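You operate a simulated robot arm through the tools that you are given. There is no shell and no other tool.

Carry out the task below with a simulated robot arm. There is one attempt and no reset: what you move stays moved.

## Task
Move the blue sample to the viewer and match it.
Fine: it lies clamped in the damp meter; BOARD switch off, free the green clamp, VIEWER switch on; slide till SAME SHADE shows; the other cards and the dryer knob stay.

It is judged by the outcome, as a careful person would: the job done as asked, and still so three seconds after it is handed in. It fails if anything else is knocked over, pushed out of place, dropped, spilled or broken.

## Robot
A 7-joint arm with a fingered hand, fixed in place. Base frame: the origin is on the floor under the middle of its stand, x ahead of it, y to its left, z up. Readings come in mm, rad, newtons and seconds.
With the tool pointing down near the work surface it reaches from about 260 to 700 mm from the base axis. Its first joint turns from -2.897 to 2.897 rad. Payload 4 kg.
The tool frame sits at the grasp point between the pads (the TCP): z along the fingers, y along the line on which they close. The tips reach 26 mm beyond it. The gripper opens to 156 mm; its body begins 73 mm behind the TCP. The gripper is a hand of 4 fingers: y runs from the thumb to the fingers, the wrist lies at [0, 0, -239] in the tool frame.
Orientation is that of the tool frame in the base frame, as a unit quaternion [x, y, z, w]. With the fingers straight down and closing along the base's y, the tool's x points along the base's -x, its y along +y and its z along -z.

## Interface
- The arm moves only by the tool arm_command. Its argument "plan" is a list of rows, each a list of 6 numbers: the shift along the base's x, y, z in mm, then the turn, a rotation vector about the base's x, y, z in rad. In form: [[tx, ty, tz, ax, ay, az], ...]. A call has 1 to 20 rows; each row is the pose to reach, as a shift and turn from the pose commanded when the call began. Each row takes 0.2 s and may step no farther than 50 mm and 0.15 rad from the row before; otherwise, the whole call is refused. A pose out of reach is approached as far as the arm can. The call stops where the force on the tool passes 60 N (or 10 N more than at its start, if that is more) or the arm is blocked; 0.2 s more then pass. In this call time passes only in rows, and 0.2 s behind the last. It gives the time, the measured TCP pose, the force on the tool (base axes), the opening and the grip force at its end, in the units of the frame above (readings bear some noise), with the torque about the TCP (base axes, N m) and any sound that the robot's microphone picked up.
- Cameras (640 x 400 px; columns grow to the right, rows downward): "scene" is fixed at [398.4, -506.9, 1429.4]; the picture's right is [0.99, 0.14, 0.00], its down [0.05, -0.38, -0.92] and it looks along [-0.13, 0.91, -0.38] (base axes); focal length 322 px, centre (320, 200). "wrist" rides on the gripper at [58, -58, -91] in the tool frame; the picture's right is [0.71, 0.71, 0.00], its down [-0.53, 0.53, -0.67] and it looks along [-0.47, 0.47, 0.74] (tool axes); focal length 265 px, centre (320, 200). There is no depth. A picture from a camera that has moved, and an enlarged one, comes with that camera's place and axes in the base frame and with its lens. The place of the scene camera against the robot may be out by one fixed shift of up to 12 mm in any direction.
- camera(camera): a new picture of that camera. The clock stands still meanwhile.
- finger_targets(finger1, finger2, finger3, thumb_bend): sets how far each is bent, from 0 (flat) to 1 (curled in); at 0.3 the hand is open as for a grip, at 0.7 the pads meet at the TCP. One left out holds its place. A second passes; each finger stops where it meets its share of the squeeze, and holds until it gets a number again. It is the only way to open and close the hand. It gives what a move gives, with no picture; readings hold the bend of each and the force on the fingers (four entries, about 0 where the hand has none), thumb and palm.
- zoom(camera, box): a new picture of the part [left, top, right, bottom] of that camera's present view, enlarged. The clock stands still meanwhile.
- job_done(): hands the job in; it is judged then, once.

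Places have to be worked out from the pictures, the camera data and where the tool is seen. Open the gripper and draw the arm clear of the work before you hand the job in, unless the task says otherwise.

The tools are called after "Call:" by a JSON object that holds its "name" and its "arguments". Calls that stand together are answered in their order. arm_command: Moves the arm, as the interface text tells. Its arguments: {"type":"object","properties":{"plan":{"type":"array","items":{"type":"array","items":{"type":"number"}}}},"required":["plan"]} The other tools are called the same way: finger_targets (finger1, finger2, finger3, thumb_bend) moves the fingers one by one; camera (camera) takes a picture; zoom (camera, box) takes an enlarged picture of a part of a camera's view; job_done () hands the job in.

At the start:

```text
time_s: 0.0
position: [386.4, 290.3, 1150.2]
tool_rot: [0.0, 1.0, 0.0, 0.0]
ft_force: [0.6, -0.2, -0.1]
wrist_torque: [0.0, -0.02, -0.02]
width: 155.7
finger_force: 0.1
shape: jaw
bend: [0.3, 0.3, 0.3, 0.3]
finger forces: [0.0, 0.0, 0.1, 0.0, 0.0, 0.1]
```

scene: 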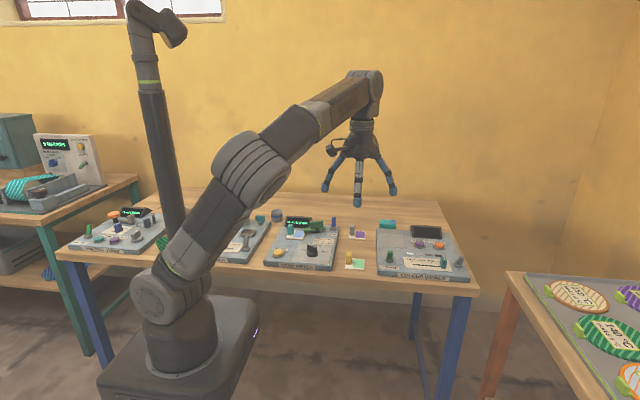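
wrist: 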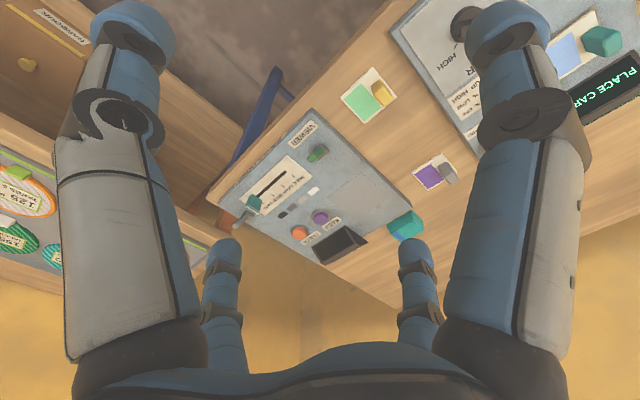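

I start by looking closely at the scene to identify the damp meter, viewer, cards and switches.

Call:
{"name": "zoom", "arguments": {"camera": "scene", "box": [200, 190, 360, 290]}}

Call:
{"name": "zoom", "arguments": {"camera": "scene", "box": [330, 190, 490, 290]}}

Call:
{"name": "zoom", "arguments": {"camera": "scene", "box": [50, 180, 210, 280]}}

Call:
{"name": "zoom", "arguments": {"camera": "wrist", "box": [200, 80, 480, 280]}}

Call:
{"name": "zoom", "arguments": {"camera": "wrist", "box": [380, 0, 640, 170]}}

```text
4.00 times, centred on (280, 240) of scene
camera zoom: at [398.4, -506.9, 1429.4], right [0.99, 0.14, 0.0], down [0.05, -0.38, -0.92], along [-0.13, 0.91, -0.38], focal length 1290 px, centre (480, 40)
```

zoom: 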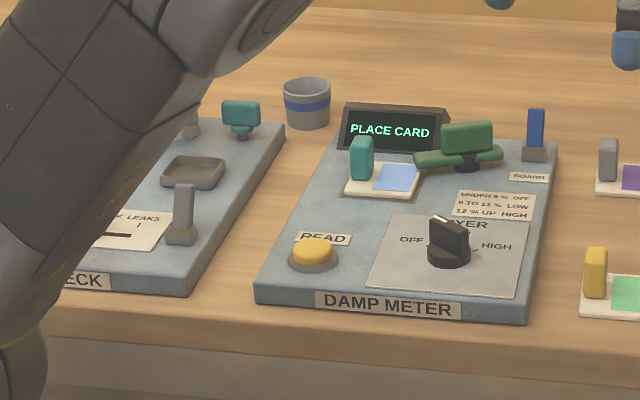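

```text
4.00 times, centred on (410, 240) of scene
camera zoom: at [398.4, -506.9, 1429.4], right [0.99, 0.14, 0.0], down [0.05, -0.38, -0.92], along [-0.13, 0.91, -0.38], focal length 1290 px, centre (-40, 40)
```

zoom: 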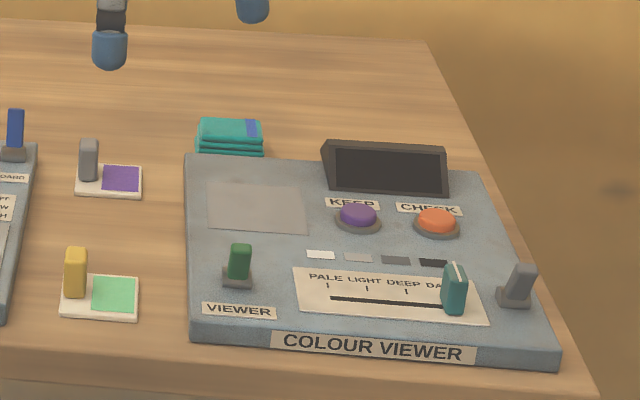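

```text
4.00 times, centred on (130, 230) of scene
camera zoom: at [398.4, -506.9, 1429.4], right [0.99, 0.14, 0.0], down [0.05, -0.38, -0.92], along [-0.13, 0.91, -0.38], focal length 1290 px, centre (1080, 80)
```

zoom: 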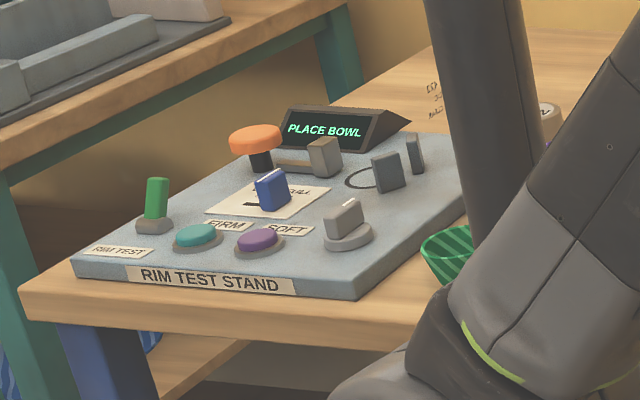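

```text
2.00 times, centred on (340, 180) of wrist
camera zoom: at [328.0, 233.3, 1243.3], right [-0.71, 0.71, 0.0], down [0.53, 0.53, 0.67], along [0.47, 0.47, -0.74], focal length 531 px, centre (280, 240)
```

zoom: 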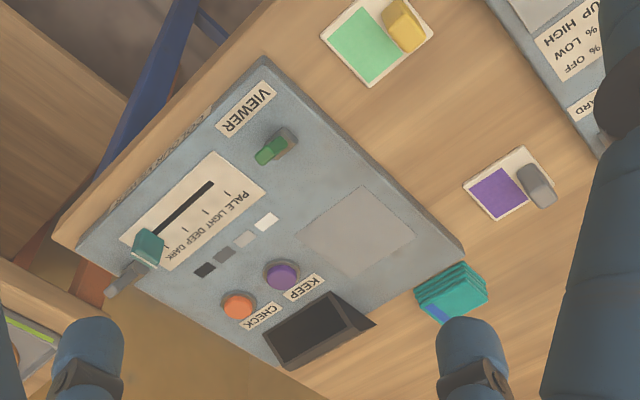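

```text
2.35 times, centred on (510, 85) of wrist
camera zoom: at [328.0, 233.3, 1243.3], right [-0.71, 0.71, 0.0], down [0.53, 0.53, 0.67], along [0.47, 0.47, -0.74], focal length 624 px, centre (-127, 471)
```

zoom: 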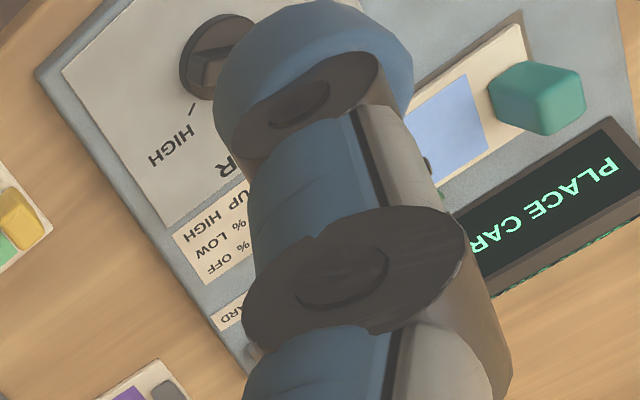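

The layout is clear: the damp meter (blue card with teal post, green clamp, BOARD toggle) is in the middle and the COLOUR VIEWER is at the right. I zoom further to read the switch and clamp states.

Call:
{"name": "zoom", "arguments": {"camera": "scene", "box": [280, 210, 344, 250]}}

Call:
{"name": "zoom", "arguments": {"camera": "scene", "box": [375, 220, 471, 280]}}

Call:
{"name": "zoom", "arguments": {"camera": "scene", "box": [200, 210, 280, 270]}}

Call:
{"name": "zoom", "arguments": {"camera": "wrist", "box": [200, 120, 360, 220]}}

```text
10.00 times, centred on (312, 230) of scene
camera zoom: at [398.4, -506.9, 1429.4], right [0.99, 0.14, 0.0], down [0.05, -0.38, -0.92], along [-0.13, 0.91, -0.38], focal length 3225 px, centre (400, -100)
```

zoom: 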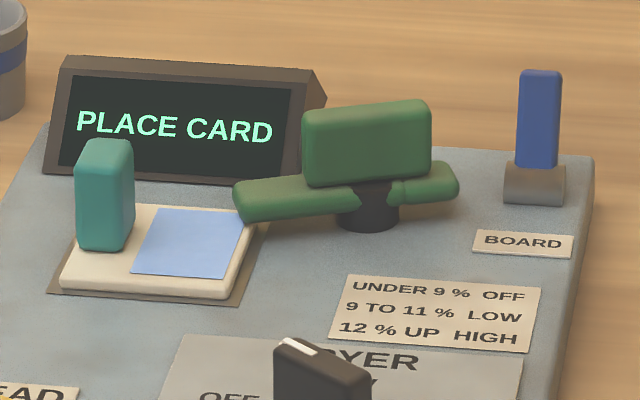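

```text
6.67 times, centred on (423, 250) of scene
camera zoom: at [398.4, -506.9, 1429.4], right [0.99, 0.14, 0.0], down [0.05, -0.38, -0.92], along [-0.13, 0.91, -0.38], focal length 2150 px, centre (-367, -133)
```

zoom: 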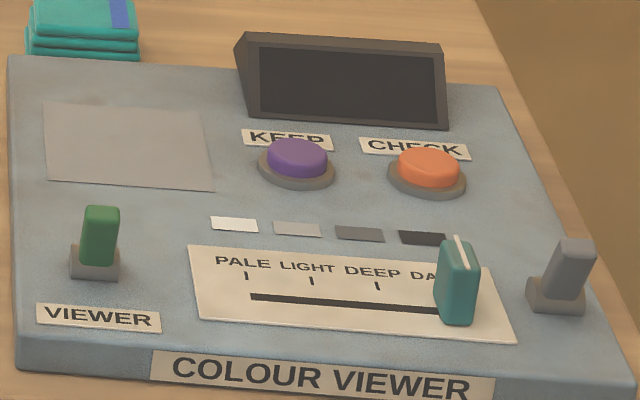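

```text
6.67 times, centred on (240, 240) of scene
camera zoom: at [398.4, -506.9, 1429.4], right [0.99, 0.14, 0.0], down [0.05, -0.38, -0.92], along [-0.13, 0.91, -0.38], focal length 2150 px, centre (853, -67)
```

zoom: 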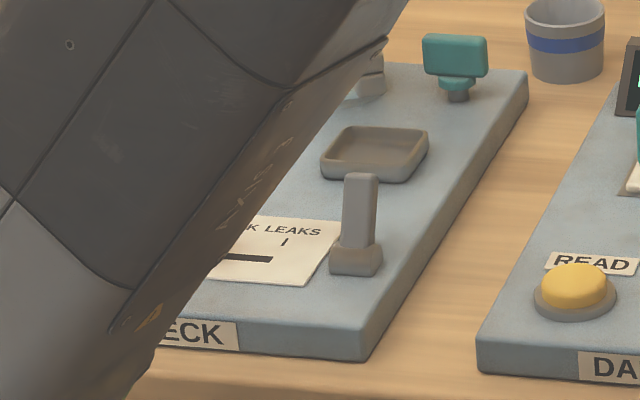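

```text
4.00 times, centred on (280, 170) of wrist
camera zoom: at [328.0, 233.3, 1243.3], right [-0.71, 0.71, 0.0], down [0.53, 0.53, 0.67], along [0.47, 0.47, -0.74], focal length 1062 px, centre (480, 320)
```

zoom: 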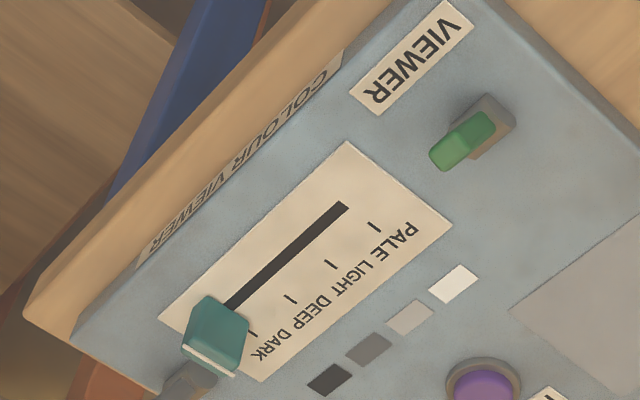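

The wrist and scene views together put the board tops near z ≈ 855 mm. That places the VIEWER switch near (495,405), the card near (146,509), the clamp near (238,544), the BOARD switch near (297,577) and the slider near (657,386). I move the wrist camera to look down on the damp meter and measure it better.

Call:
{"name": "arm_command", "arguments": {"plan": [[-22, 14, -15, 0, 0, 0.112], [-45, 28, -30, 0, 0, 0.224], [-67, 42, -45, 0, 0, 0.337], [-89, 56, -60, 0, 0, 0.449], [-111, 70, -75, 0, 0, 0.561], [-134, 84, -90, 0, 0, 0.673], [-156, 98, -105, 0, 0, 0.785]]}}

```text
time_s: 1.6
position: [232.3, 387.7, 1045.6]
tool_rot: [-0.383, 0.924, 0.0, 0.0]
ft_force: [0.5, 0.6, -0.1]
wrist_torque: [-0.02, 0.02, 0.02]
width: 155.9
finger_force: 0.0
shape: jaw
bend: [0.3, 0.3, 0.3, 0.3]
finger forces: [0.0, 0.0, 0.0, 0.0, 0.0, 0.1]
```

The arm moved cleanly to (232,388,1046) with the tool turned 45°. Now I take pictures from the new position.

Call:
{"name": "camera", "arguments": {"camera": "wrist"}}

Call:
{"name": "camera", "arguments": {"camera": "scene"}}

```text
taken
camera wrist: at [230.5, 307.1, 1138.0], right [-1.0, 0.0, 0.0], down [0.0, 0.74, 0.67], along [0.0, 0.67, -0.74], focal length 265 px, centre (320, 200)
```

wrist: 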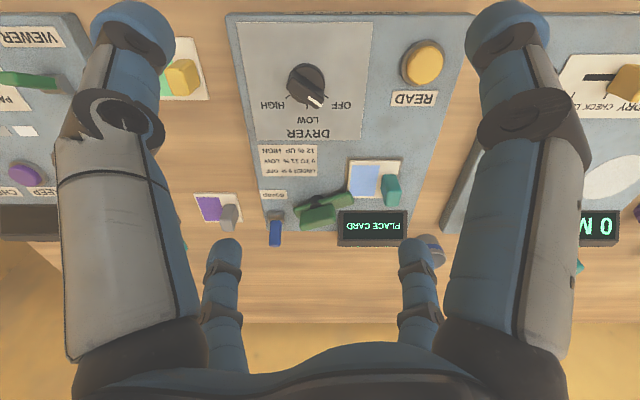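

```text
taken
```

scene: 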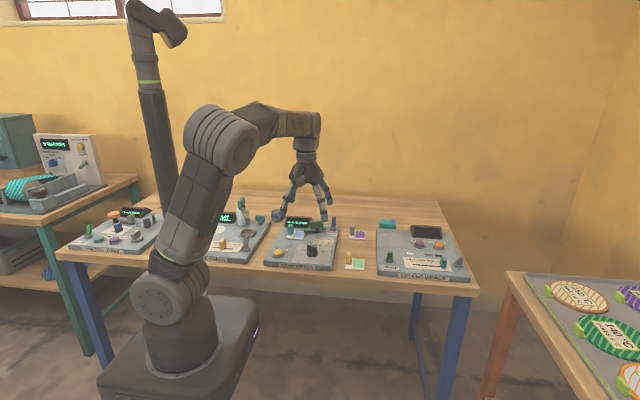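

The damp meter is well seen now. I zoom on the card, clamp and BOARD switch to measure them.

Call:
{"name": "zoom", "arguments": {"camera": "wrist", "box": [240, 140, 440, 265]}}

Call:
{"name": "zoom", "arguments": {"camera": "wrist", "box": [0, 0, 240, 150]}}

Call:
{"name": "zoom", "arguments": {"camera": "scene", "box": [264, 190, 360, 250]}}

```text
3.20 times, centred on (340, 202) of wrist
camera zoom: at [230.5, 307.1, 1138.0], right [-1.0, 0.0, 0.0], down [0.0, 0.74, 0.67], along [0.0, 0.67, -0.74], focal length 849 px, centre (256, 192)
```

zoom: 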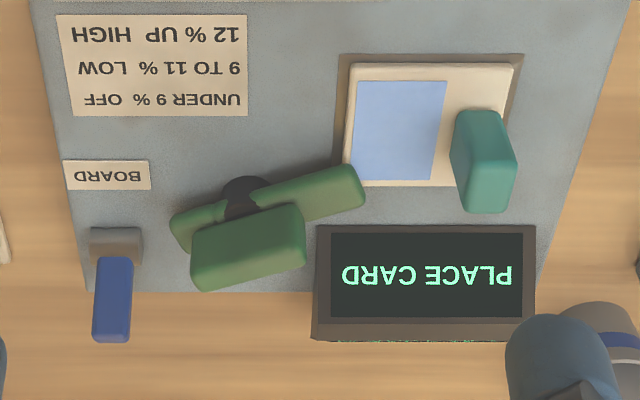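

```text
2.67 times, centred on (120, 75) of wrist
camera zoom: at [230.5, 307.1, 1138.0], right [-1.0, 0.0, 0.0], down [0.0, 0.74, 0.67], along [0.0, 0.67, -0.74], focal length 708 px, centre (853, 533)
```

zoom: 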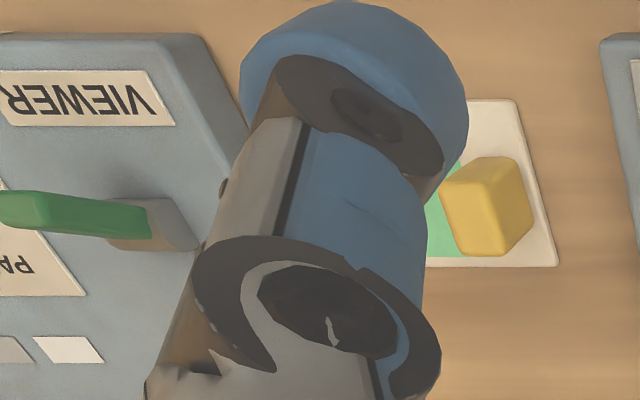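

```text
6.67 times, centred on (312, 220) of scene
camera zoom: at [398.4, -506.9, 1429.4], right [0.99, 0.14, 0.0], down [0.05, -0.38, -0.92], along [-0.13, 0.91, -0.38], focal length 2150 px, centre (373, 67)
```

zoom: 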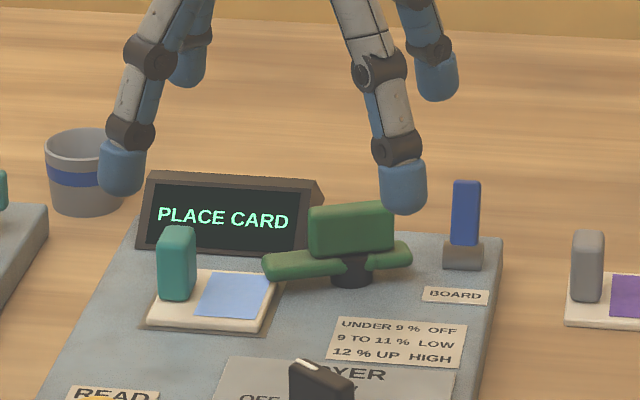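

The card post is near (144,511), the clamp pivot near (236,545), and the BOARD lever is tilted back with its top near (290,587,~913). I test the finger bends here, high above everything, to learn which finger is which and what shapes they make.

Call:
{"name": "finger_targets", "arguments": {"finger1": 0.0, "finger2": 0.3, "finger3": 1.0, "thumb_bend": 0.6}}

Call:
{"name": "camera", "arguments": {"camera": "wrist"}}

Call:
{"name": "zoom", "arguments": {"camera": "scene", "box": [232, 120, 392, 220]}}

```text
time_s: 2.6
position: [231.1, 387.6, 1046.2]
tool_rot: [-0.382, 0.924, 0.0, 0.0]
ft_force: [-0.3, -1.1, -0.6]
wrist_torque: [0.0, 0.01, 0.01]
width: 105.5
finger_force: 0.2
shape: fingers
bend: [0.01, 0.3, 1.0, 0.6]
finger forces: [0.0, 0.1, 0.0, 0.0, 0.0, 0.1]
```

```text
taken
camera wrist: at [230.4, 307.1, 1138.2], right [-1.0, 0.0, 0.0], down [0.0, 0.74, 0.67], along [0.0, 0.67, -0.74], focal length 265 px, centre (320, 200)
```

wrist: 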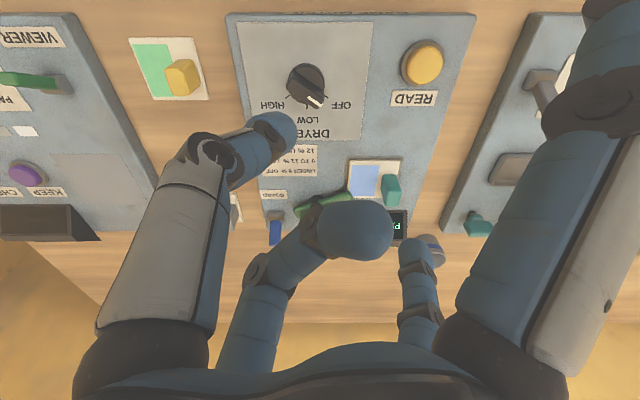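

```text
4.00 times, centred on (312, 170) of scene
camera zoom: at [398.4, -506.9, 1429.4], right [0.99, 0.14, 0.0], down [0.05, -0.38, -0.92], along [-0.13, 0.91, -0.38], focal length 1290 px, centre (352, 320)
```

zoom: 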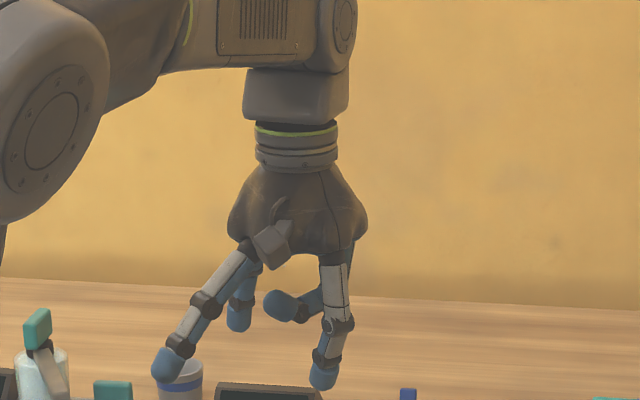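

Finger1 sits on tool +x, finger2 on +y, finger3 on −x and the thumb on −y; a curled finger rises about 50 mm above the others. I curl all but finger2 to make a hook, and turn back to zero yaw high above the damp meter, ending in front of the BOARD lever.

Call:
{"name": "finger_targets", "arguments": {"finger1": 0.95, "finger2": 0.45, "finger3": 0.95, "thumb_bend": 0.95}}

Call:
{"name": "arm_command", "arguments": {"plan": [[8, 25, 0, 0, 0, -0.112], [17, 51, 0, 0, 0, -0.224], [25, 76, 0, 0, 0, -0.337], [34, 101, 0, 0, 0, -0.449], [42, 126, 0, 0, 0, -0.561], [51, 152, 0, 0, 0, -0.673], [59, 177, 0, 0, 0, -0.785]]}}

Call:
{"name": "camera", "arguments": {"camera": "wrist"}}

Call:
{"name": "zoom", "arguments": {"camera": "scene", "box": [252, 140, 412, 240]}}

```text
time_s: 3.6
position: [231.6, 387.4, 1045.6]
tool_rot: [-0.382, 0.924, 0.0, 0.001]
ft_force: [1.0, -0.1, -0.5]
wrist_torque: [-0.03, 0.0, -0.01]
width: 5.2
finger_force: 0.0
shape: fingers
bend: [0.79, 0.45, 0.98, 0.88]
finger forces: [0.0, 0.0, 0.0, 0.1, 0.0, 0.0]
```

```text
time_s: 5.2
position: [289.7, 565.4, 1046.5]
tool_rot: [0.0, 1.0, 0.0, 0.001]
ft_force: [-0.7, -0.6, 0.1]
wrist_torque: [0.0, 0.06, 0.01]
width: 5.5
finger_force: 0.1
shape: fingers
bend: [0.79, 0.45, 0.98, 0.88]
finger forces: [0.0, 0.1, 0.0, 0.0, 0.0, 0.0]
```

```text
taken
camera wrist: at [230.6, 508.2, 1139.1], right [-0.71, 0.71, 0.0], down [0.53, 0.53, 0.67], along [0.47, 0.47, -0.74], focal length 265 px, centre (320, 200)
```

wrist: 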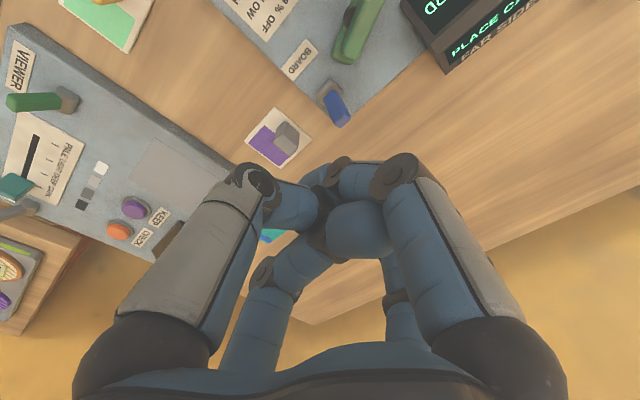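

```text
4.00 times, centred on (332, 190) of scene
camera zoom: at [398.4, -506.9, 1429.4], right [0.99, 0.14, 0.0], down [0.05, -0.38, -0.92], along [-0.13, 0.91, -0.38], focal length 1290 px, centre (272, 240)
```

zoom: 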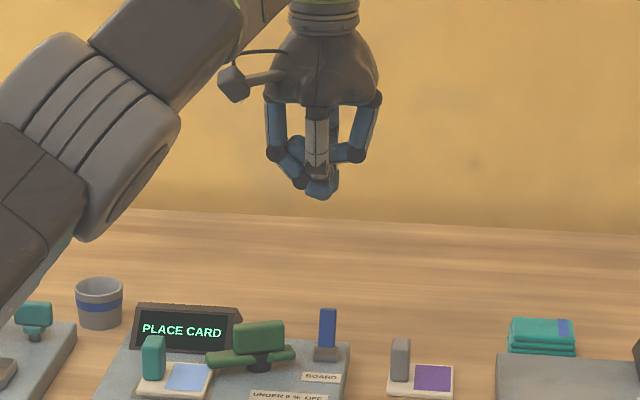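

With three fingers curled together they jam low, their bottoms about 25 mm below the TCP. I open the thumb to the front again so that fingers 1 and 3 can curl up higher, and check.

Call:
{"name": "finger_targets", "arguments": {"finger1": 0.3, "finger2": 0.45, "finger3": 1.0, "thumb_bend": 0.3}}

Call:
{"name": "finger_targets", "arguments": {"finger1": 1.0, "finger3": 1.0}}

Call:
{"name": "camera", "arguments": {"camera": "wrist"}}

Call:
{"name": "zoom", "arguments": {"camera": "scene", "box": [252, 140, 412, 240]}}

```text
time_s: 6.2
position: [289.2, 564.0, 1047.2]
tool_rot: [0.001, 1.0, 0.0, 0.0]
ft_force: [0.2, 0.6, -0.2]
wrist_torque: [-0.01, 0.0, 0.01]
width: 106.0
finger_force: 0.0
shape: fingers
bend: [0.3, 0.45, 1.0, 0.3]
finger forces: [0.0, 0.0, 0.0, 0.1, 0.1, 0.0]
```

```text
time_s: 7.2
position: [290.5, 565.7, 1046.3]
tool_rot: [-0.001, 1.0, 0.0, 0.0]
ft_force: [-0.5, -0.6, 0.0]
wrist_torque: [-0.01, 0.01, 0.0]
width: 77.3
finger_force: 0.0
shape: fingers
bend: [0.91, 0.45, 1.0, 0.3]
finger forces: [0.1, 0.0, 0.1, 0.1, 0.0, 0.0]
```

```text
taken
camera wrist: at [231.0, 508.1, 1139.0], right [-0.71, 0.71, 0.0], down [0.53, 0.53, 0.67], along [0.47, 0.47, -0.74], focal length 265 px, centre (320, 200)
```

wrist: 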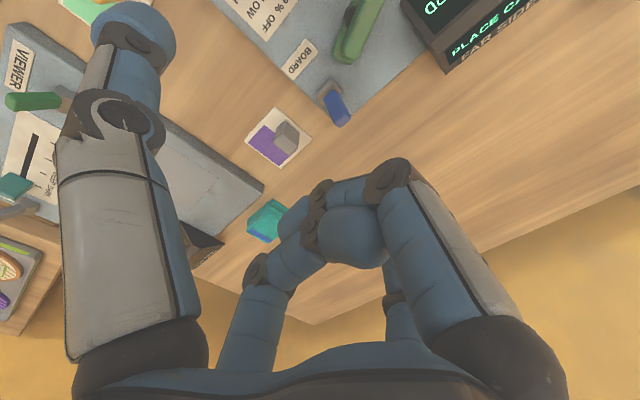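

```text
4.00 times, centred on (332, 190) of scene
camera zoom: at [398.4, -506.9, 1429.4], right [0.99, 0.14, 0.0], down [0.05, -0.38, -0.92], along [-0.13, 0.91, -0.38], focal length 1290 px, centre (272, 240)
```

zoom: 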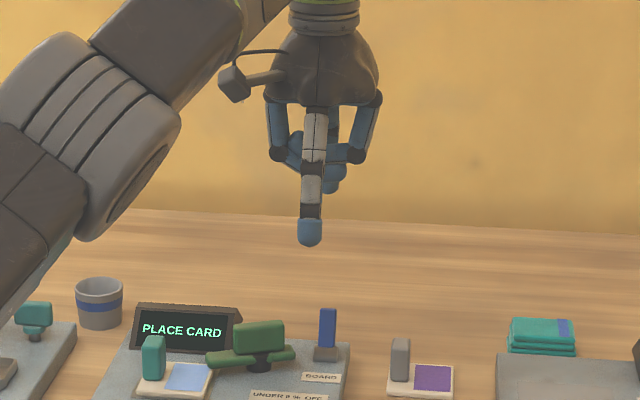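

The hook shape is good: finger2 hangs lowest at the back and fingers 1 and 3 are curled above the TCP. I descend part way and nudge the pose so finger2 comes down behind the BOARD lever, then look again.

Call:
{"name": "arm_command", "arguments": {"plan": [[3, 3, -30, 0, 0, 0], [4, 5, -60, 0, 0, 0], [4, 5, -86, 0, 0, 0]]}}

Call:
{"name": "camera", "arguments": {"camera": "wrist"}}

Call:
{"name": "zoom", "arguments": {"camera": "scene", "box": [280, 180, 376, 240]}}

```text
time_s: 8.0
position: [295.1, 569.3, 960.4]
tool_rot: [0.0, 1.0, 0.0, -0.001]
ft_force: [0.3, -0.3, 0.6]
wrist_torque: [0.02, -0.01, -0.02]
width: 77.4
finger_force: 0.1
shape: fingers
bend: [0.91, 0.45, 1.0, 0.3]
finger forces: [0.0, 0.1, 0.1, 0.0, 0.1, 0.2]
```

```text
taken
camera wrist: at [235.1, 513.2, 1052.9], right [-0.71, 0.71, 0.0], down [0.53, 0.53, 0.67], along [0.47, 0.47, -0.74], focal length 265 px, centre (320, 200)
```

wrist: 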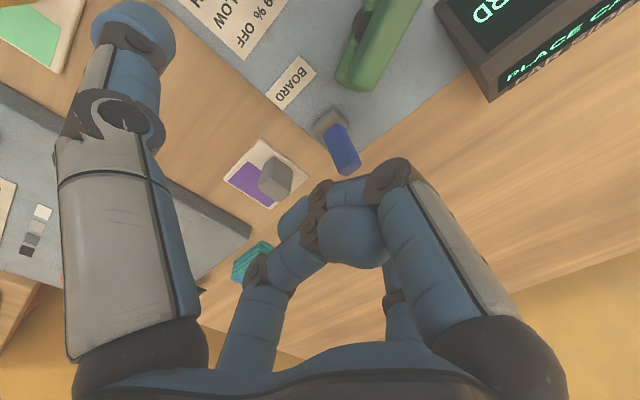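

```text
6.67 times, centred on (328, 210) of scene
camera zoom: at [398.4, -506.9, 1429.4], right [0.99, 0.14, 0.0], down [0.05, -0.38, -0.92], along [-0.13, 0.91, -0.38], focal length 2150 px, centre (267, 133)
```

zoom: 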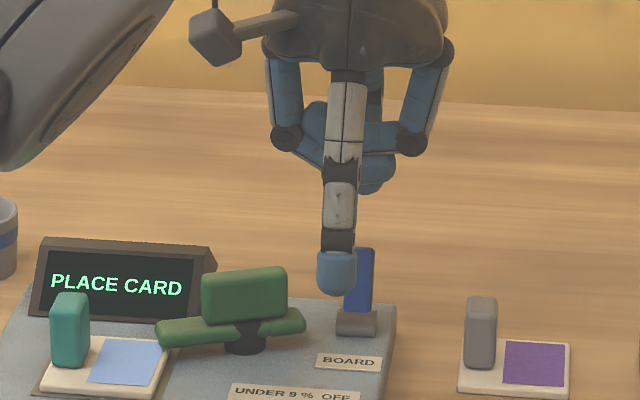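

The lever top is near (293,598,903) and finger2's tip should be about 16 mm behind it. I descend to TCP z ≈ 918 so the tip is level with the lever's upper half, without touching yet.

Call:
{"name": "arm_command", "arguments": {"plan": [[0, 3, -20, 0, 0, 0], [0, 3, -34, 0, 0, 0], [0, 3, -42, 0, 0, 0]]}}

Call:
{"name": "camera", "arguments": {"camera": "wrist"}}

Call:
{"name": "zoom", "arguments": {"camera": "scene", "box": [290, 190, 370, 240]}}

```text
time_s: 8.8
position: [294.1, 573.0, 917.9]
tool_rot: [0.0, 1.0, 0.001, 0.0]
ft_force: [-0.8, -0.1, 0.5]
wrist_torque: [0.01, 0.04, -0.06]
width: 77.6
finger_force: 0.1
shape: fingers
bend: [0.91, 0.45, 1.0, 0.3]
finger forces: [0.1, 0.1, 0.0, 0.1, 0.0, 0.1]
```

```text
taken
camera wrist: at [234.9, 516.2, 1010.0], right [-0.71, 0.71, 0.0], down [0.53, 0.53, 0.67], along [0.47, 0.47, -0.74], focal length 265 px, centre (320, 200)
```

wrist: 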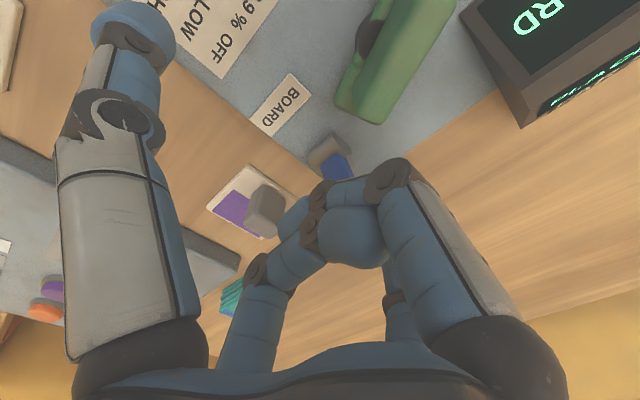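

```text
8.00 times, centred on (330, 215) of scene
camera zoom: at [398.4, -506.9, 1429.4], right [0.99, 0.14, 0.0], down [0.05, -0.38, -0.92], along [-0.13, 0.91, -0.38], focal length 2580 px, centre (240, 80)
```

zoom: 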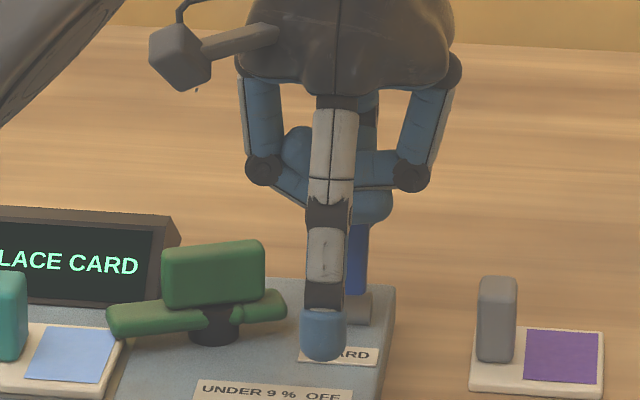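

I zoom in tightly to see whether the fingertip is behind or above the lever.

Call:
{"name": "zoom", "arguments": {"camera": "scene", "box": [318, 204, 350, 234]}}

Call:
{"name": "zoom", "arguments": {"camera": "wrist", "box": [280, 110, 400, 190]}}

```text
13.33 times, centred on (334, 219) of scene
camera zoom: at [398.4, -506.9, 1429.4], right [0.99, 0.14, 0.0], down [0.05, -0.38, -0.92], along [-0.13, 0.91, -0.38], focal length 4300 px, centre (133, -53)
```

zoom: 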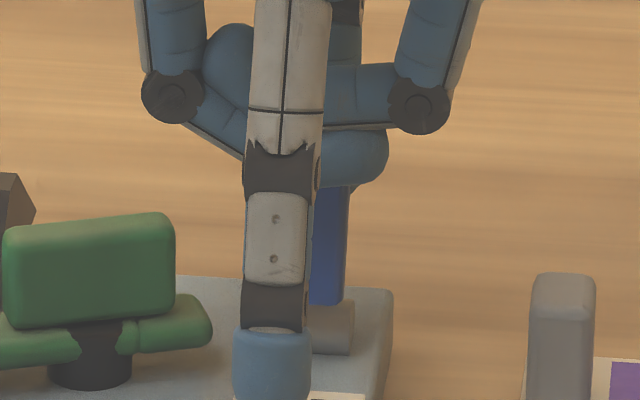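

```text
5.00 times, centred on (340, 150) of wrist
camera zoom: at [234.9, 516.2, 1010.0], right [-0.71, 0.71, 0.0], down [0.53, 0.53, 0.67], along [0.47, 0.47, -0.74], focal length 1327 px, centre (220, 450)
```

zoom: 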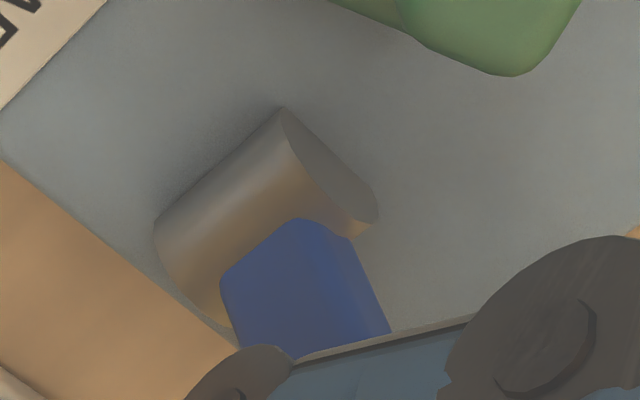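

The geometry fits: finger2's ball sits behind the lever with the lever top at z ≈ 903. I pull slowly toward −y and watch force and sound.

Call:
{"name": "arm_command", "arguments": {"plan": [[0, -6, 0, 0, 0, 0], [0, -12, 0, 0, 0, 0], [0, -18, 0, 0, 0, 0], [0, -24, 0, 0, 0, 0], [0, -30, 0, 0, 0, 0]]}}

Call:
{"name": "zoom", "arguments": {"camera": "scene", "box": [290, 190, 370, 240]}}

Call:
{"name": "camera", "arguments": {"camera": "wrist"}}

```text
time_s: 10.0
position: [294.2, 543.3, 917.1]
tool_rot: [0.001, 1.0, 0.0, 0.0]
ft_force: [0.7, 0.6, 0.4]
wrist_torque: [0.0, -0.01, 0.0]
width: 77.4
finger_force: 0.5
shape: fingers
bend: [0.91, 0.44, 1.0, 0.3]
finger forces: [0.0, 0.5, 0.1, 0.1, 0.0, 0.0]
```

```text
8.00 times, centred on (330, 215) of scene
camera zoom: at [398.4, -506.9, 1429.4], right [0.99, 0.14, 0.0], down [0.05, -0.38, -0.92], along [-0.13, 0.91, -0.38], focal length 2580 px, centre (240, 80)
```

zoom: 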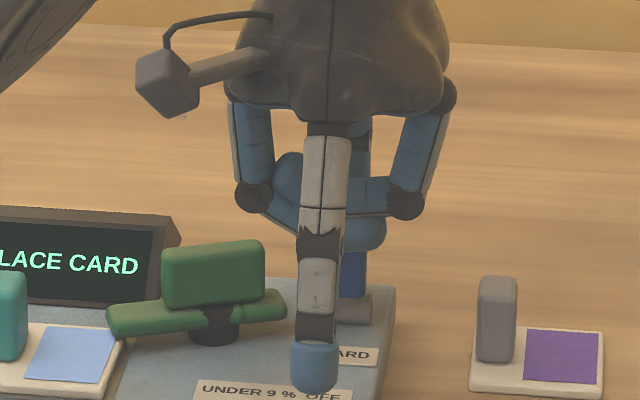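

```text
taken
camera wrist: at [234.6, 486.1, 1010.3], right [-0.71, 0.71, 0.0], down [0.53, 0.53, 0.67], along [0.47, 0.47, -0.74], focal length 265 px, centre (320, 200)
```

wrist: 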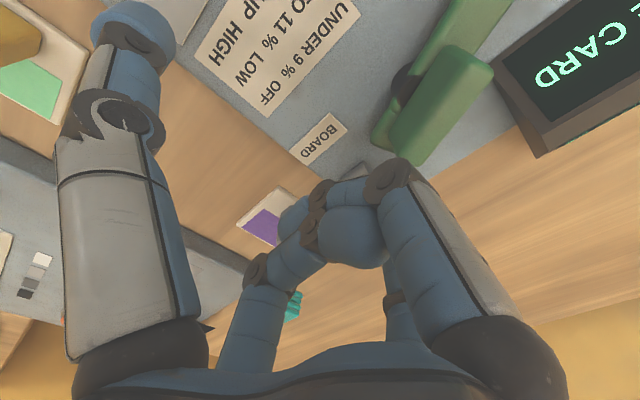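

Finger2 now reports 0.5 N and has bent slightly, so it touches the lever. I keep pulling in small steps.

Call:
{"name": "arm_command", "arguments": {"plan": [[0, -5, 0, 0, 0, 0], [0, -10, 0, 0, 0, 0], [0, -15, 0, 0, 0, 0]]}}

Call:
{"name": "zoom", "arguments": {"camera": "scene", "box": [290, 190, 370, 240]}}

```text
time_s: 10.8
position: [294.4, 528.8, 917.0]
tool_rot: [0.0, 1.0, 0.0, 0.0]
ft_force: [0.0, 0.6, 0.5]
wrist_torque: [-0.04, 0.02, 0.0]
width: 77.4
finger_force: 0.0
shape: fingers
bend: [0.91, 0.45, 1.0, 0.3]
finger forces: [0.0, 0.0, 0.0, 0.0, 0.1, 0.1]
heard: click
```

```text
8.00 times, centred on (330, 215) of scene
camera zoom: at [398.4, -506.9, 1429.4], right [0.99, 0.14, 0.0], down [0.05, -0.38, -0.92], along [-0.13, 0.91, -0.38], focal length 2580 px, centre (240, 80)
```

zoom: 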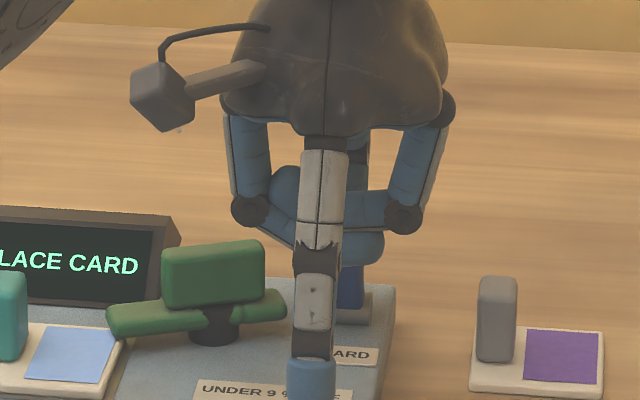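

A click was heard and the force vanished, so the BOARD lever has flipped. I lift straight up and back off to check it.

Call:
{"name": "arm_command", "arguments": {"plan": [[0, 4, 20, 0, 0, 0], [0, 4, 50, 0, 0, 0], [0, -20, 90, 0, 0, 0], [-10, -60, 110, 0, 0, 0], [-20, -100, 125, 0, 0, 0]]}}

Call:
{"name": "camera", "arguments": {"camera": "wrist"}}

Call:
{"name": "zoom", "arguments": {"camera": "scene", "box": [270, 190, 366, 250]}}

```text
time_s: 12.0
position: [273.5, 428.4, 1043.6]
tool_rot: [0.001, 1.0, -0.001, -0.001]
ft_force: [-0.2, -0.1, 0.2]
wrist_torque: [0.02, -0.02, 0.03]
width: 77.5
finger_force: 0.1
shape: fingers
bend: [0.91, 0.45, 1.0, 0.3]
finger forces: [0.0, 0.0, 0.1, 0.0, 0.1, 0.0]
```

```text
taken
camera wrist: at [214.7, 371.6, 1135.6], right [-0.71, 0.71, 0.0], down [0.53, 0.53, 0.67], along [0.47, 0.47, -0.74], focal length 265 px, centre (320, 200)
```

wrist: 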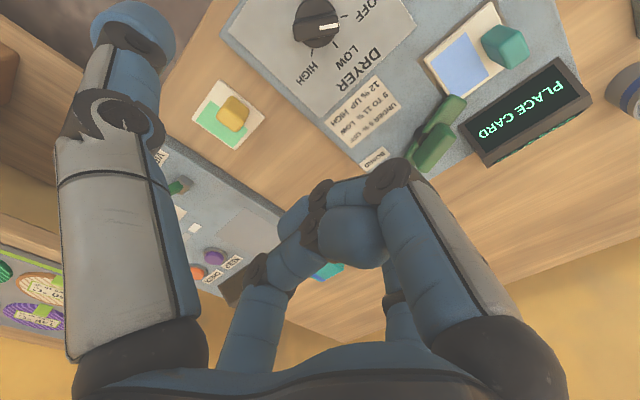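

```text
6.67 times, centred on (318, 220) of scene
camera zoom: at [398.4, -506.9, 1429.4], right [0.99, 0.14, 0.0], down [0.05, -0.38, -0.92], along [-0.13, 0.91, -0.38], focal length 2150 px, centre (333, 67)
```

zoom: 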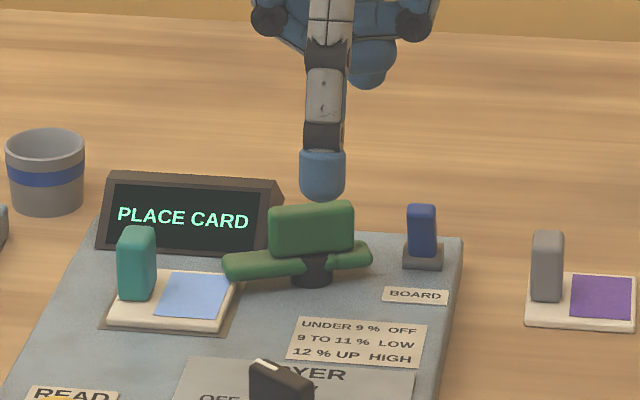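

The BOARD lever now leans forward like the VIEWER lever (off), but the display still reads PLACE CARD. I take another close look to check the lever and whether the display has changed.

Call:
{"name": "zoom", "arguments": {"camera": "scene", "box": [300, 205, 348, 235]}}

Call:
{"name": "zoom", "arguments": {"camera": "scene", "box": [370, 230, 418, 270]}}

Call:
{"name": "zoom", "arguments": {"camera": "scene", "box": [70, 200, 166, 260]}}

```text
13.33 times, centred on (324, 220) of scene
camera zoom: at [398.4, -506.9, 1429.4], right [0.99, 0.14, 0.0], down [0.05, -0.38, -0.92], along [-0.13, 0.91, -0.38], focal length 4300 px, centre (267, -67)
```

zoom: 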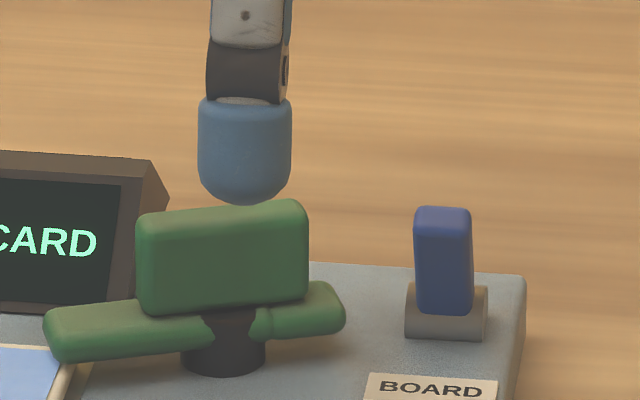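

```text
10.00 times, centred on (394, 250) of scene
camera zoom: at [398.4, -506.9, 1429.4], right [0.99, 0.14, 0.0], down [0.05, -0.38, -0.92], along [-0.13, 0.91, -0.38], focal length 3225 px, centre (-420, -300)
```

zoom: 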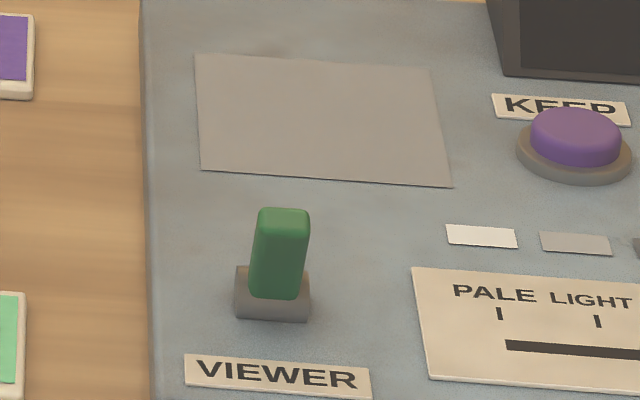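

```text
6.67 times, centred on (118, 230) of scene
camera zoom: at [398.4, -506.9, 1429.4], right [0.99, 0.14, 0.0], down [0.05, -0.38, -0.92], along [-0.13, 0.91, -0.38], focal length 2150 px, centre (1667, 0)
```

zoom: 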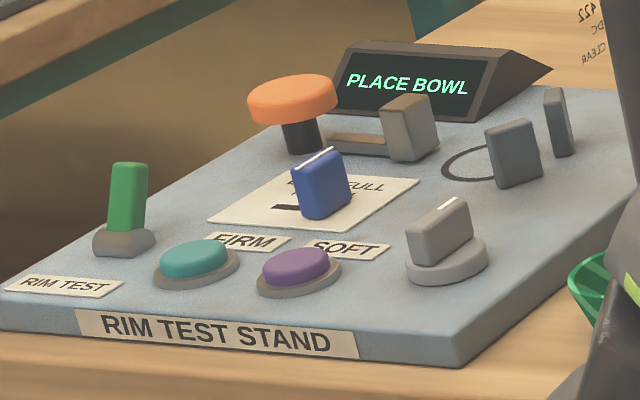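

Both switch levers now lean the same way (off position); I take BOARD as off and will recheck later. Next is the clamp: its handle centre is near (235,548), top z ≈ 913, angled about 20°. I narrow thumb and finger2 to 0.55 and move above the handle with the yaw matched.

Call:
{"name": "finger_targets", "arguments": {"finger2": 0.55, "thumb_bend": 0.55}}

Call:
{"name": "arm_command", "arguments": {"plan": [[-12, 40, -10, 0, 0, 0.115], [-25, 80, -20, 0, 0, 0.23], [-37.5, 119, -34, 0, 0, 0.344]]}}

Call:
{"name": "camera", "arguments": {"camera": "wrist"}}

Call:
{"name": "zoom", "arguments": {"camera": "scene", "box": [270, 180, 366, 240]}}

```text
time_s: 13.0
position: [274.8, 428.8, 1044.0]
tool_rot: [0.0, 1.0, 0.0, 0.0]
ft_force: [-0.7, -0.7, -0.2]
wrist_torque: [-0.02, 0.01, 0.01]
width: 40.3
finger_force: 0.0
shape: fingers
bend: [0.91, 0.55, 1.0, 0.55]
finger forces: [0.1, 0.0, 0.1, 0.1, 0.0, 0.0]
```

```text
time_s: 13.8
position: [236.0, 548.5, 1008.5]
tool_rot: [-0.171, 0.985, 0.001, 0.0]
ft_force: [-0.7, -0.1, 0.2]
wrist_torque: [-0.02, 0.04, -0.02]
width: 40.1
finger_force: 0.0
shape: fingers
bend: [0.91, 0.55, 1.0, 0.55]
finger forces: [0.0, 0.0, 0.1, 0.0, 0.1, 0.0]
```

```text
taken
camera wrist: at [200.2, 475.1, 1101.5], right [-0.9, 0.43, 0.0], down [0.32, 0.67, 0.67], along [0.29, 0.6, -0.74], focal length 265 px, centre (320, 200)
```

wrist: 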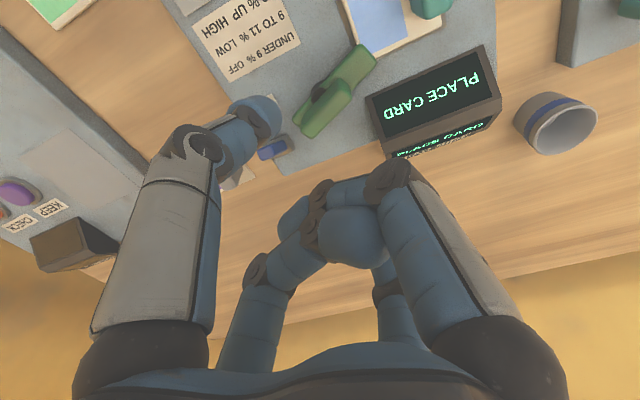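

```text
6.67 times, centred on (318, 210) of scene
camera zoom: at [398.4, -506.9, 1429.4], right [0.99, 0.14, 0.0], down [0.05, -0.38, -0.92], along [-0.13, 0.91, -0.38], focal length 2150 px, centre (333, 133)
```

zoom: 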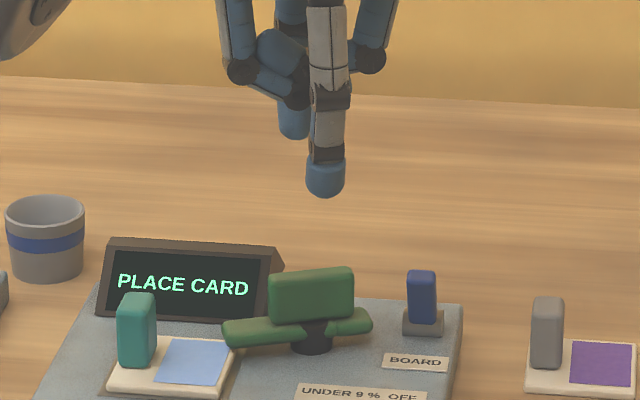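

I zoom on the clamp handle from here to check that the TCP is centred over it.

Call:
{"name": "zoom", "arguments": {"camera": "wrist", "box": [240, 30, 400, 130]}}

```text
4.00 times, centred on (320, 80) of wrist
camera zoom: at [200.2, 475.1, 1101.5], right [-0.9, 0.43, 0.0], down [0.32, 0.67, 0.67], along [0.29, 0.6, -0.74], focal length 1062 px, centre (320, 680)
```

zoom: 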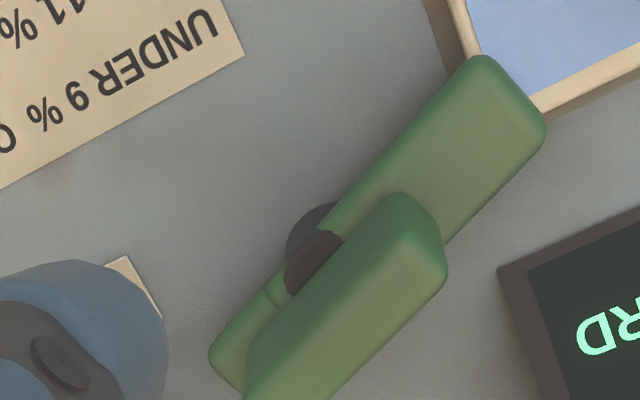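

The handle is about 11.5 mm thick with its centre near (234,554), some 6 mm behind my TCP. I shift there and descend to just above it first.

Call:
{"name": "arm_command", "arguments": {"plan": [[-2, 5.5, -25, 0, 0, 0], [-2, 5.5, -50, 0, 0, 0], [-2, 5.5, -66, 0, 0, 0]]}}

Call:
{"name": "zoom", "arguments": {"camera": "scene", "box": [280, 190, 360, 240]}}

Call:
{"name": "camera", "arguments": {"camera": "wrist"}}

```text
time_s: 14.6
position: [234.9, 553.7, 941.8]
tool_rot: [-0.17, 0.986, 0.0, 0.0]
ft_force: [0.5, -0.3, -0.6]
wrist_torque: [-0.02, -0.01, 0.01]
width: 40.1
finger_force: 0.1
shape: fingers
bend: [0.91, 0.55, 1.0, 0.55]
finger forces: [0.0, 0.0, 0.0, 0.0, 0.0, 0.1]
```

```text
8.00 times, centred on (320, 215) of scene
camera zoom: at [398.4, -506.9, 1429.4], right [0.99, 0.14, 0.0], down [0.05, -0.38, -0.92], along [-0.13, 0.91, -0.38], focal length 2580 px, centre (320, 80)
```

zoom: 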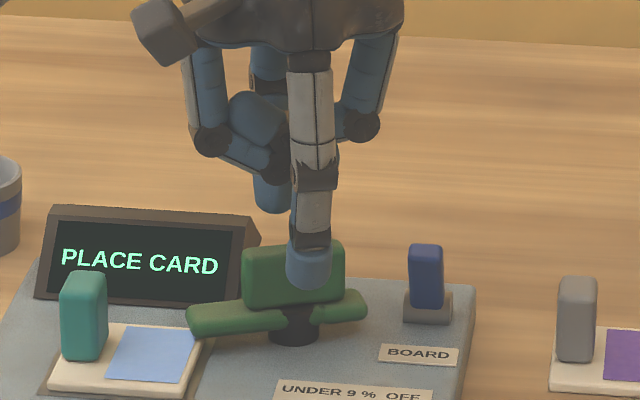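

```text
taken
camera wrist: at [198.4, 480.5, 1034.8], right [-0.9, 0.43, 0.0], down [0.32, 0.67, 0.67], along [0.29, 0.6, -0.74], focal length 265 px, centre (320, 200)
```

wrist: 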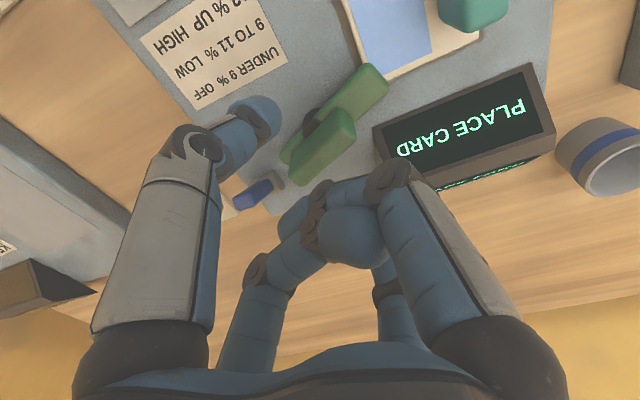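

Thumb is in front and finger2 behind the handle, well placed. I descend the last 20 mm and close thumb and finger2 onto it.

Call:
{"name": "arm_command", "arguments": {"plan": [[0, 0, -10, 0, 0, 0], [0, 0, -20, 0, 0, 0]]}}

Call:
{"name": "finger_targets", "arguments": {"finger2": 0.68, "thumb_bend": 0.68}}

Call:
{"name": "zoom", "arguments": {"camera": "scene", "box": [280, 190, 360, 240]}}

Call:
{"name": "camera", "arguments": {"camera": "wrist"}}

```text
time_s: 15.2
position: [235.4, 552.5, 921.8]
tool_rot: [-0.17, 0.985, -0.001, 0.0]
ft_force: [-0.6, 0.2, -0.1]
wrist_torque: [0.0, 0.04, 0.01]
width: 40.5
finger_force: 0.1
shape: fingers
bend: [0.91, 0.55, 1.0, 0.55]
finger forces: [0.1, 0.0, 0.0, 0.1, 0.0, 0.0]
```

```text
time_s: 16.2
position: [235.0, 553.5, 921.7]
tool_rot: [-0.172, 0.985, 0.0, 0.0]
ft_force: [-0.6, 2.0, -0.2]
wrist_torque: [0.05, -0.01, -0.01]
width: 23.3
finger_force: 1.1
shape: fingers
bend: [0.91, 0.66, 1.0, 0.68]
finger forces: [0.0, 1.6, 0.1, 0.0, 0.6, 0.0]
```

```text
8.00 times, centred on (320, 215) of scene
camera zoom: at [398.4, -506.9, 1429.4], right [0.99, 0.14, 0.0], down [0.05, -0.38, -0.92], along [-0.13, 0.91, -0.38], focal length 2580 px, centre (320, 80)
```

zoom: 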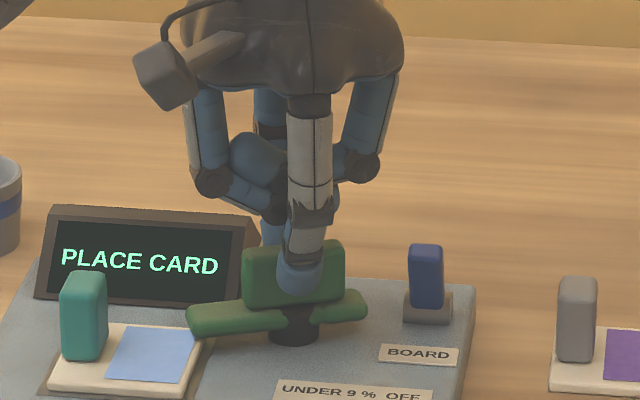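

```text
taken
camera wrist: at [198.7, 480.3, 1014.9], right [-0.9, 0.43, 0.0], down [0.32, 0.67, 0.67], along [0.29, 0.6, -0.74], focal length 265 px, centre (320, 200)
```

wrist: 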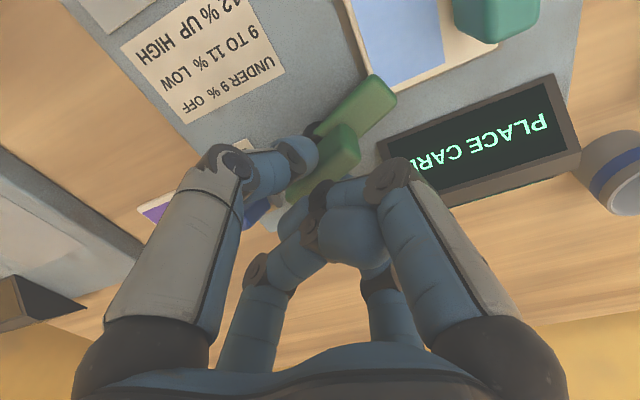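

Both pads are in contact with the handle. I squeeze a little more for a firm grip, then try a small counter-clockwise turn (card end toward the front, away from the display).

Call:
{"name": "finger_targets", "arguments": {"finger2": 0.78, "thumb_bend": 0.78}}

Call:
{"name": "arm_command", "arguments": {"plan": [[0, 0, 0, 0, 0, 0.08], [0, 0, 0, 0, 0, 0.16], [0, 0, 0, 0, 0, 0.25]]}}

Call:
{"name": "zoom", "arguments": {"camera": "scene", "box": [280, 190, 360, 240]}}

Call:
{"name": "camera", "arguments": {"camera": "wrist"}}

```text
time_s: 17.2
position: [235.0, 551.8, 922.2]
tool_rot: [-0.17, 0.985, 0.0, 0.0]
ft_force: [1.5, -5.0, -5.6]
wrist_torque: [-0.06, -0.04, 0.03]
width: 21.1
finger_force: 9.9
shape: fingers
bend: [0.91, 0.66, 1.0, 0.68]
finger forces: [0.0, 7.1, 0.0, 0.1, 12.5, 0.0]
```

```text
time_s: 18.0
position: [234.7, 551.8, 922.1]
tool_rot: [-0.293, 0.956, 0.0, 0.0]
ft_force: [0.1, -5.6, -7.6]
wrist_torque: [-0.1, 0.01, -0.05]
width: 21.2
finger_force: 9.3
shape: fingers
bend: [0.91, 0.66, 1.0, 0.68]
finger forces: [0.0, 6.9, 0.0, 0.1, 12.2, 0.0]
```

```text
8.00 times, centred on (320, 215) of scene
camera zoom: at [398.4, -506.9, 1429.4], right [0.99, 0.14, 0.0], down [0.05, -0.38, -0.92], along [-0.13, 0.91, -0.38], focal length 2580 px, centre (320, 80)
```

zoom: 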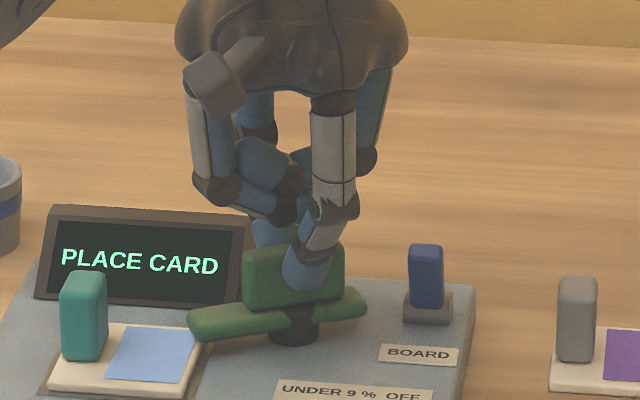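

```text
taken
camera wrist: at [218.3, 473.5, 1014.9], right [-0.98, 0.19, 0.0], down [0.14, 0.73, 0.67], along [0.13, 0.66, -0.74], focal length 265 px, centre (320, 200)
```

wrist: 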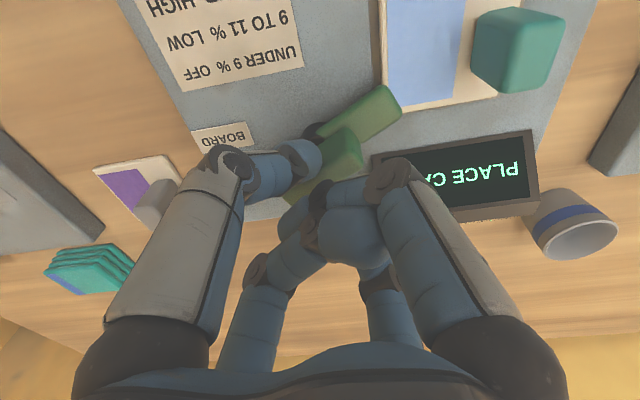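

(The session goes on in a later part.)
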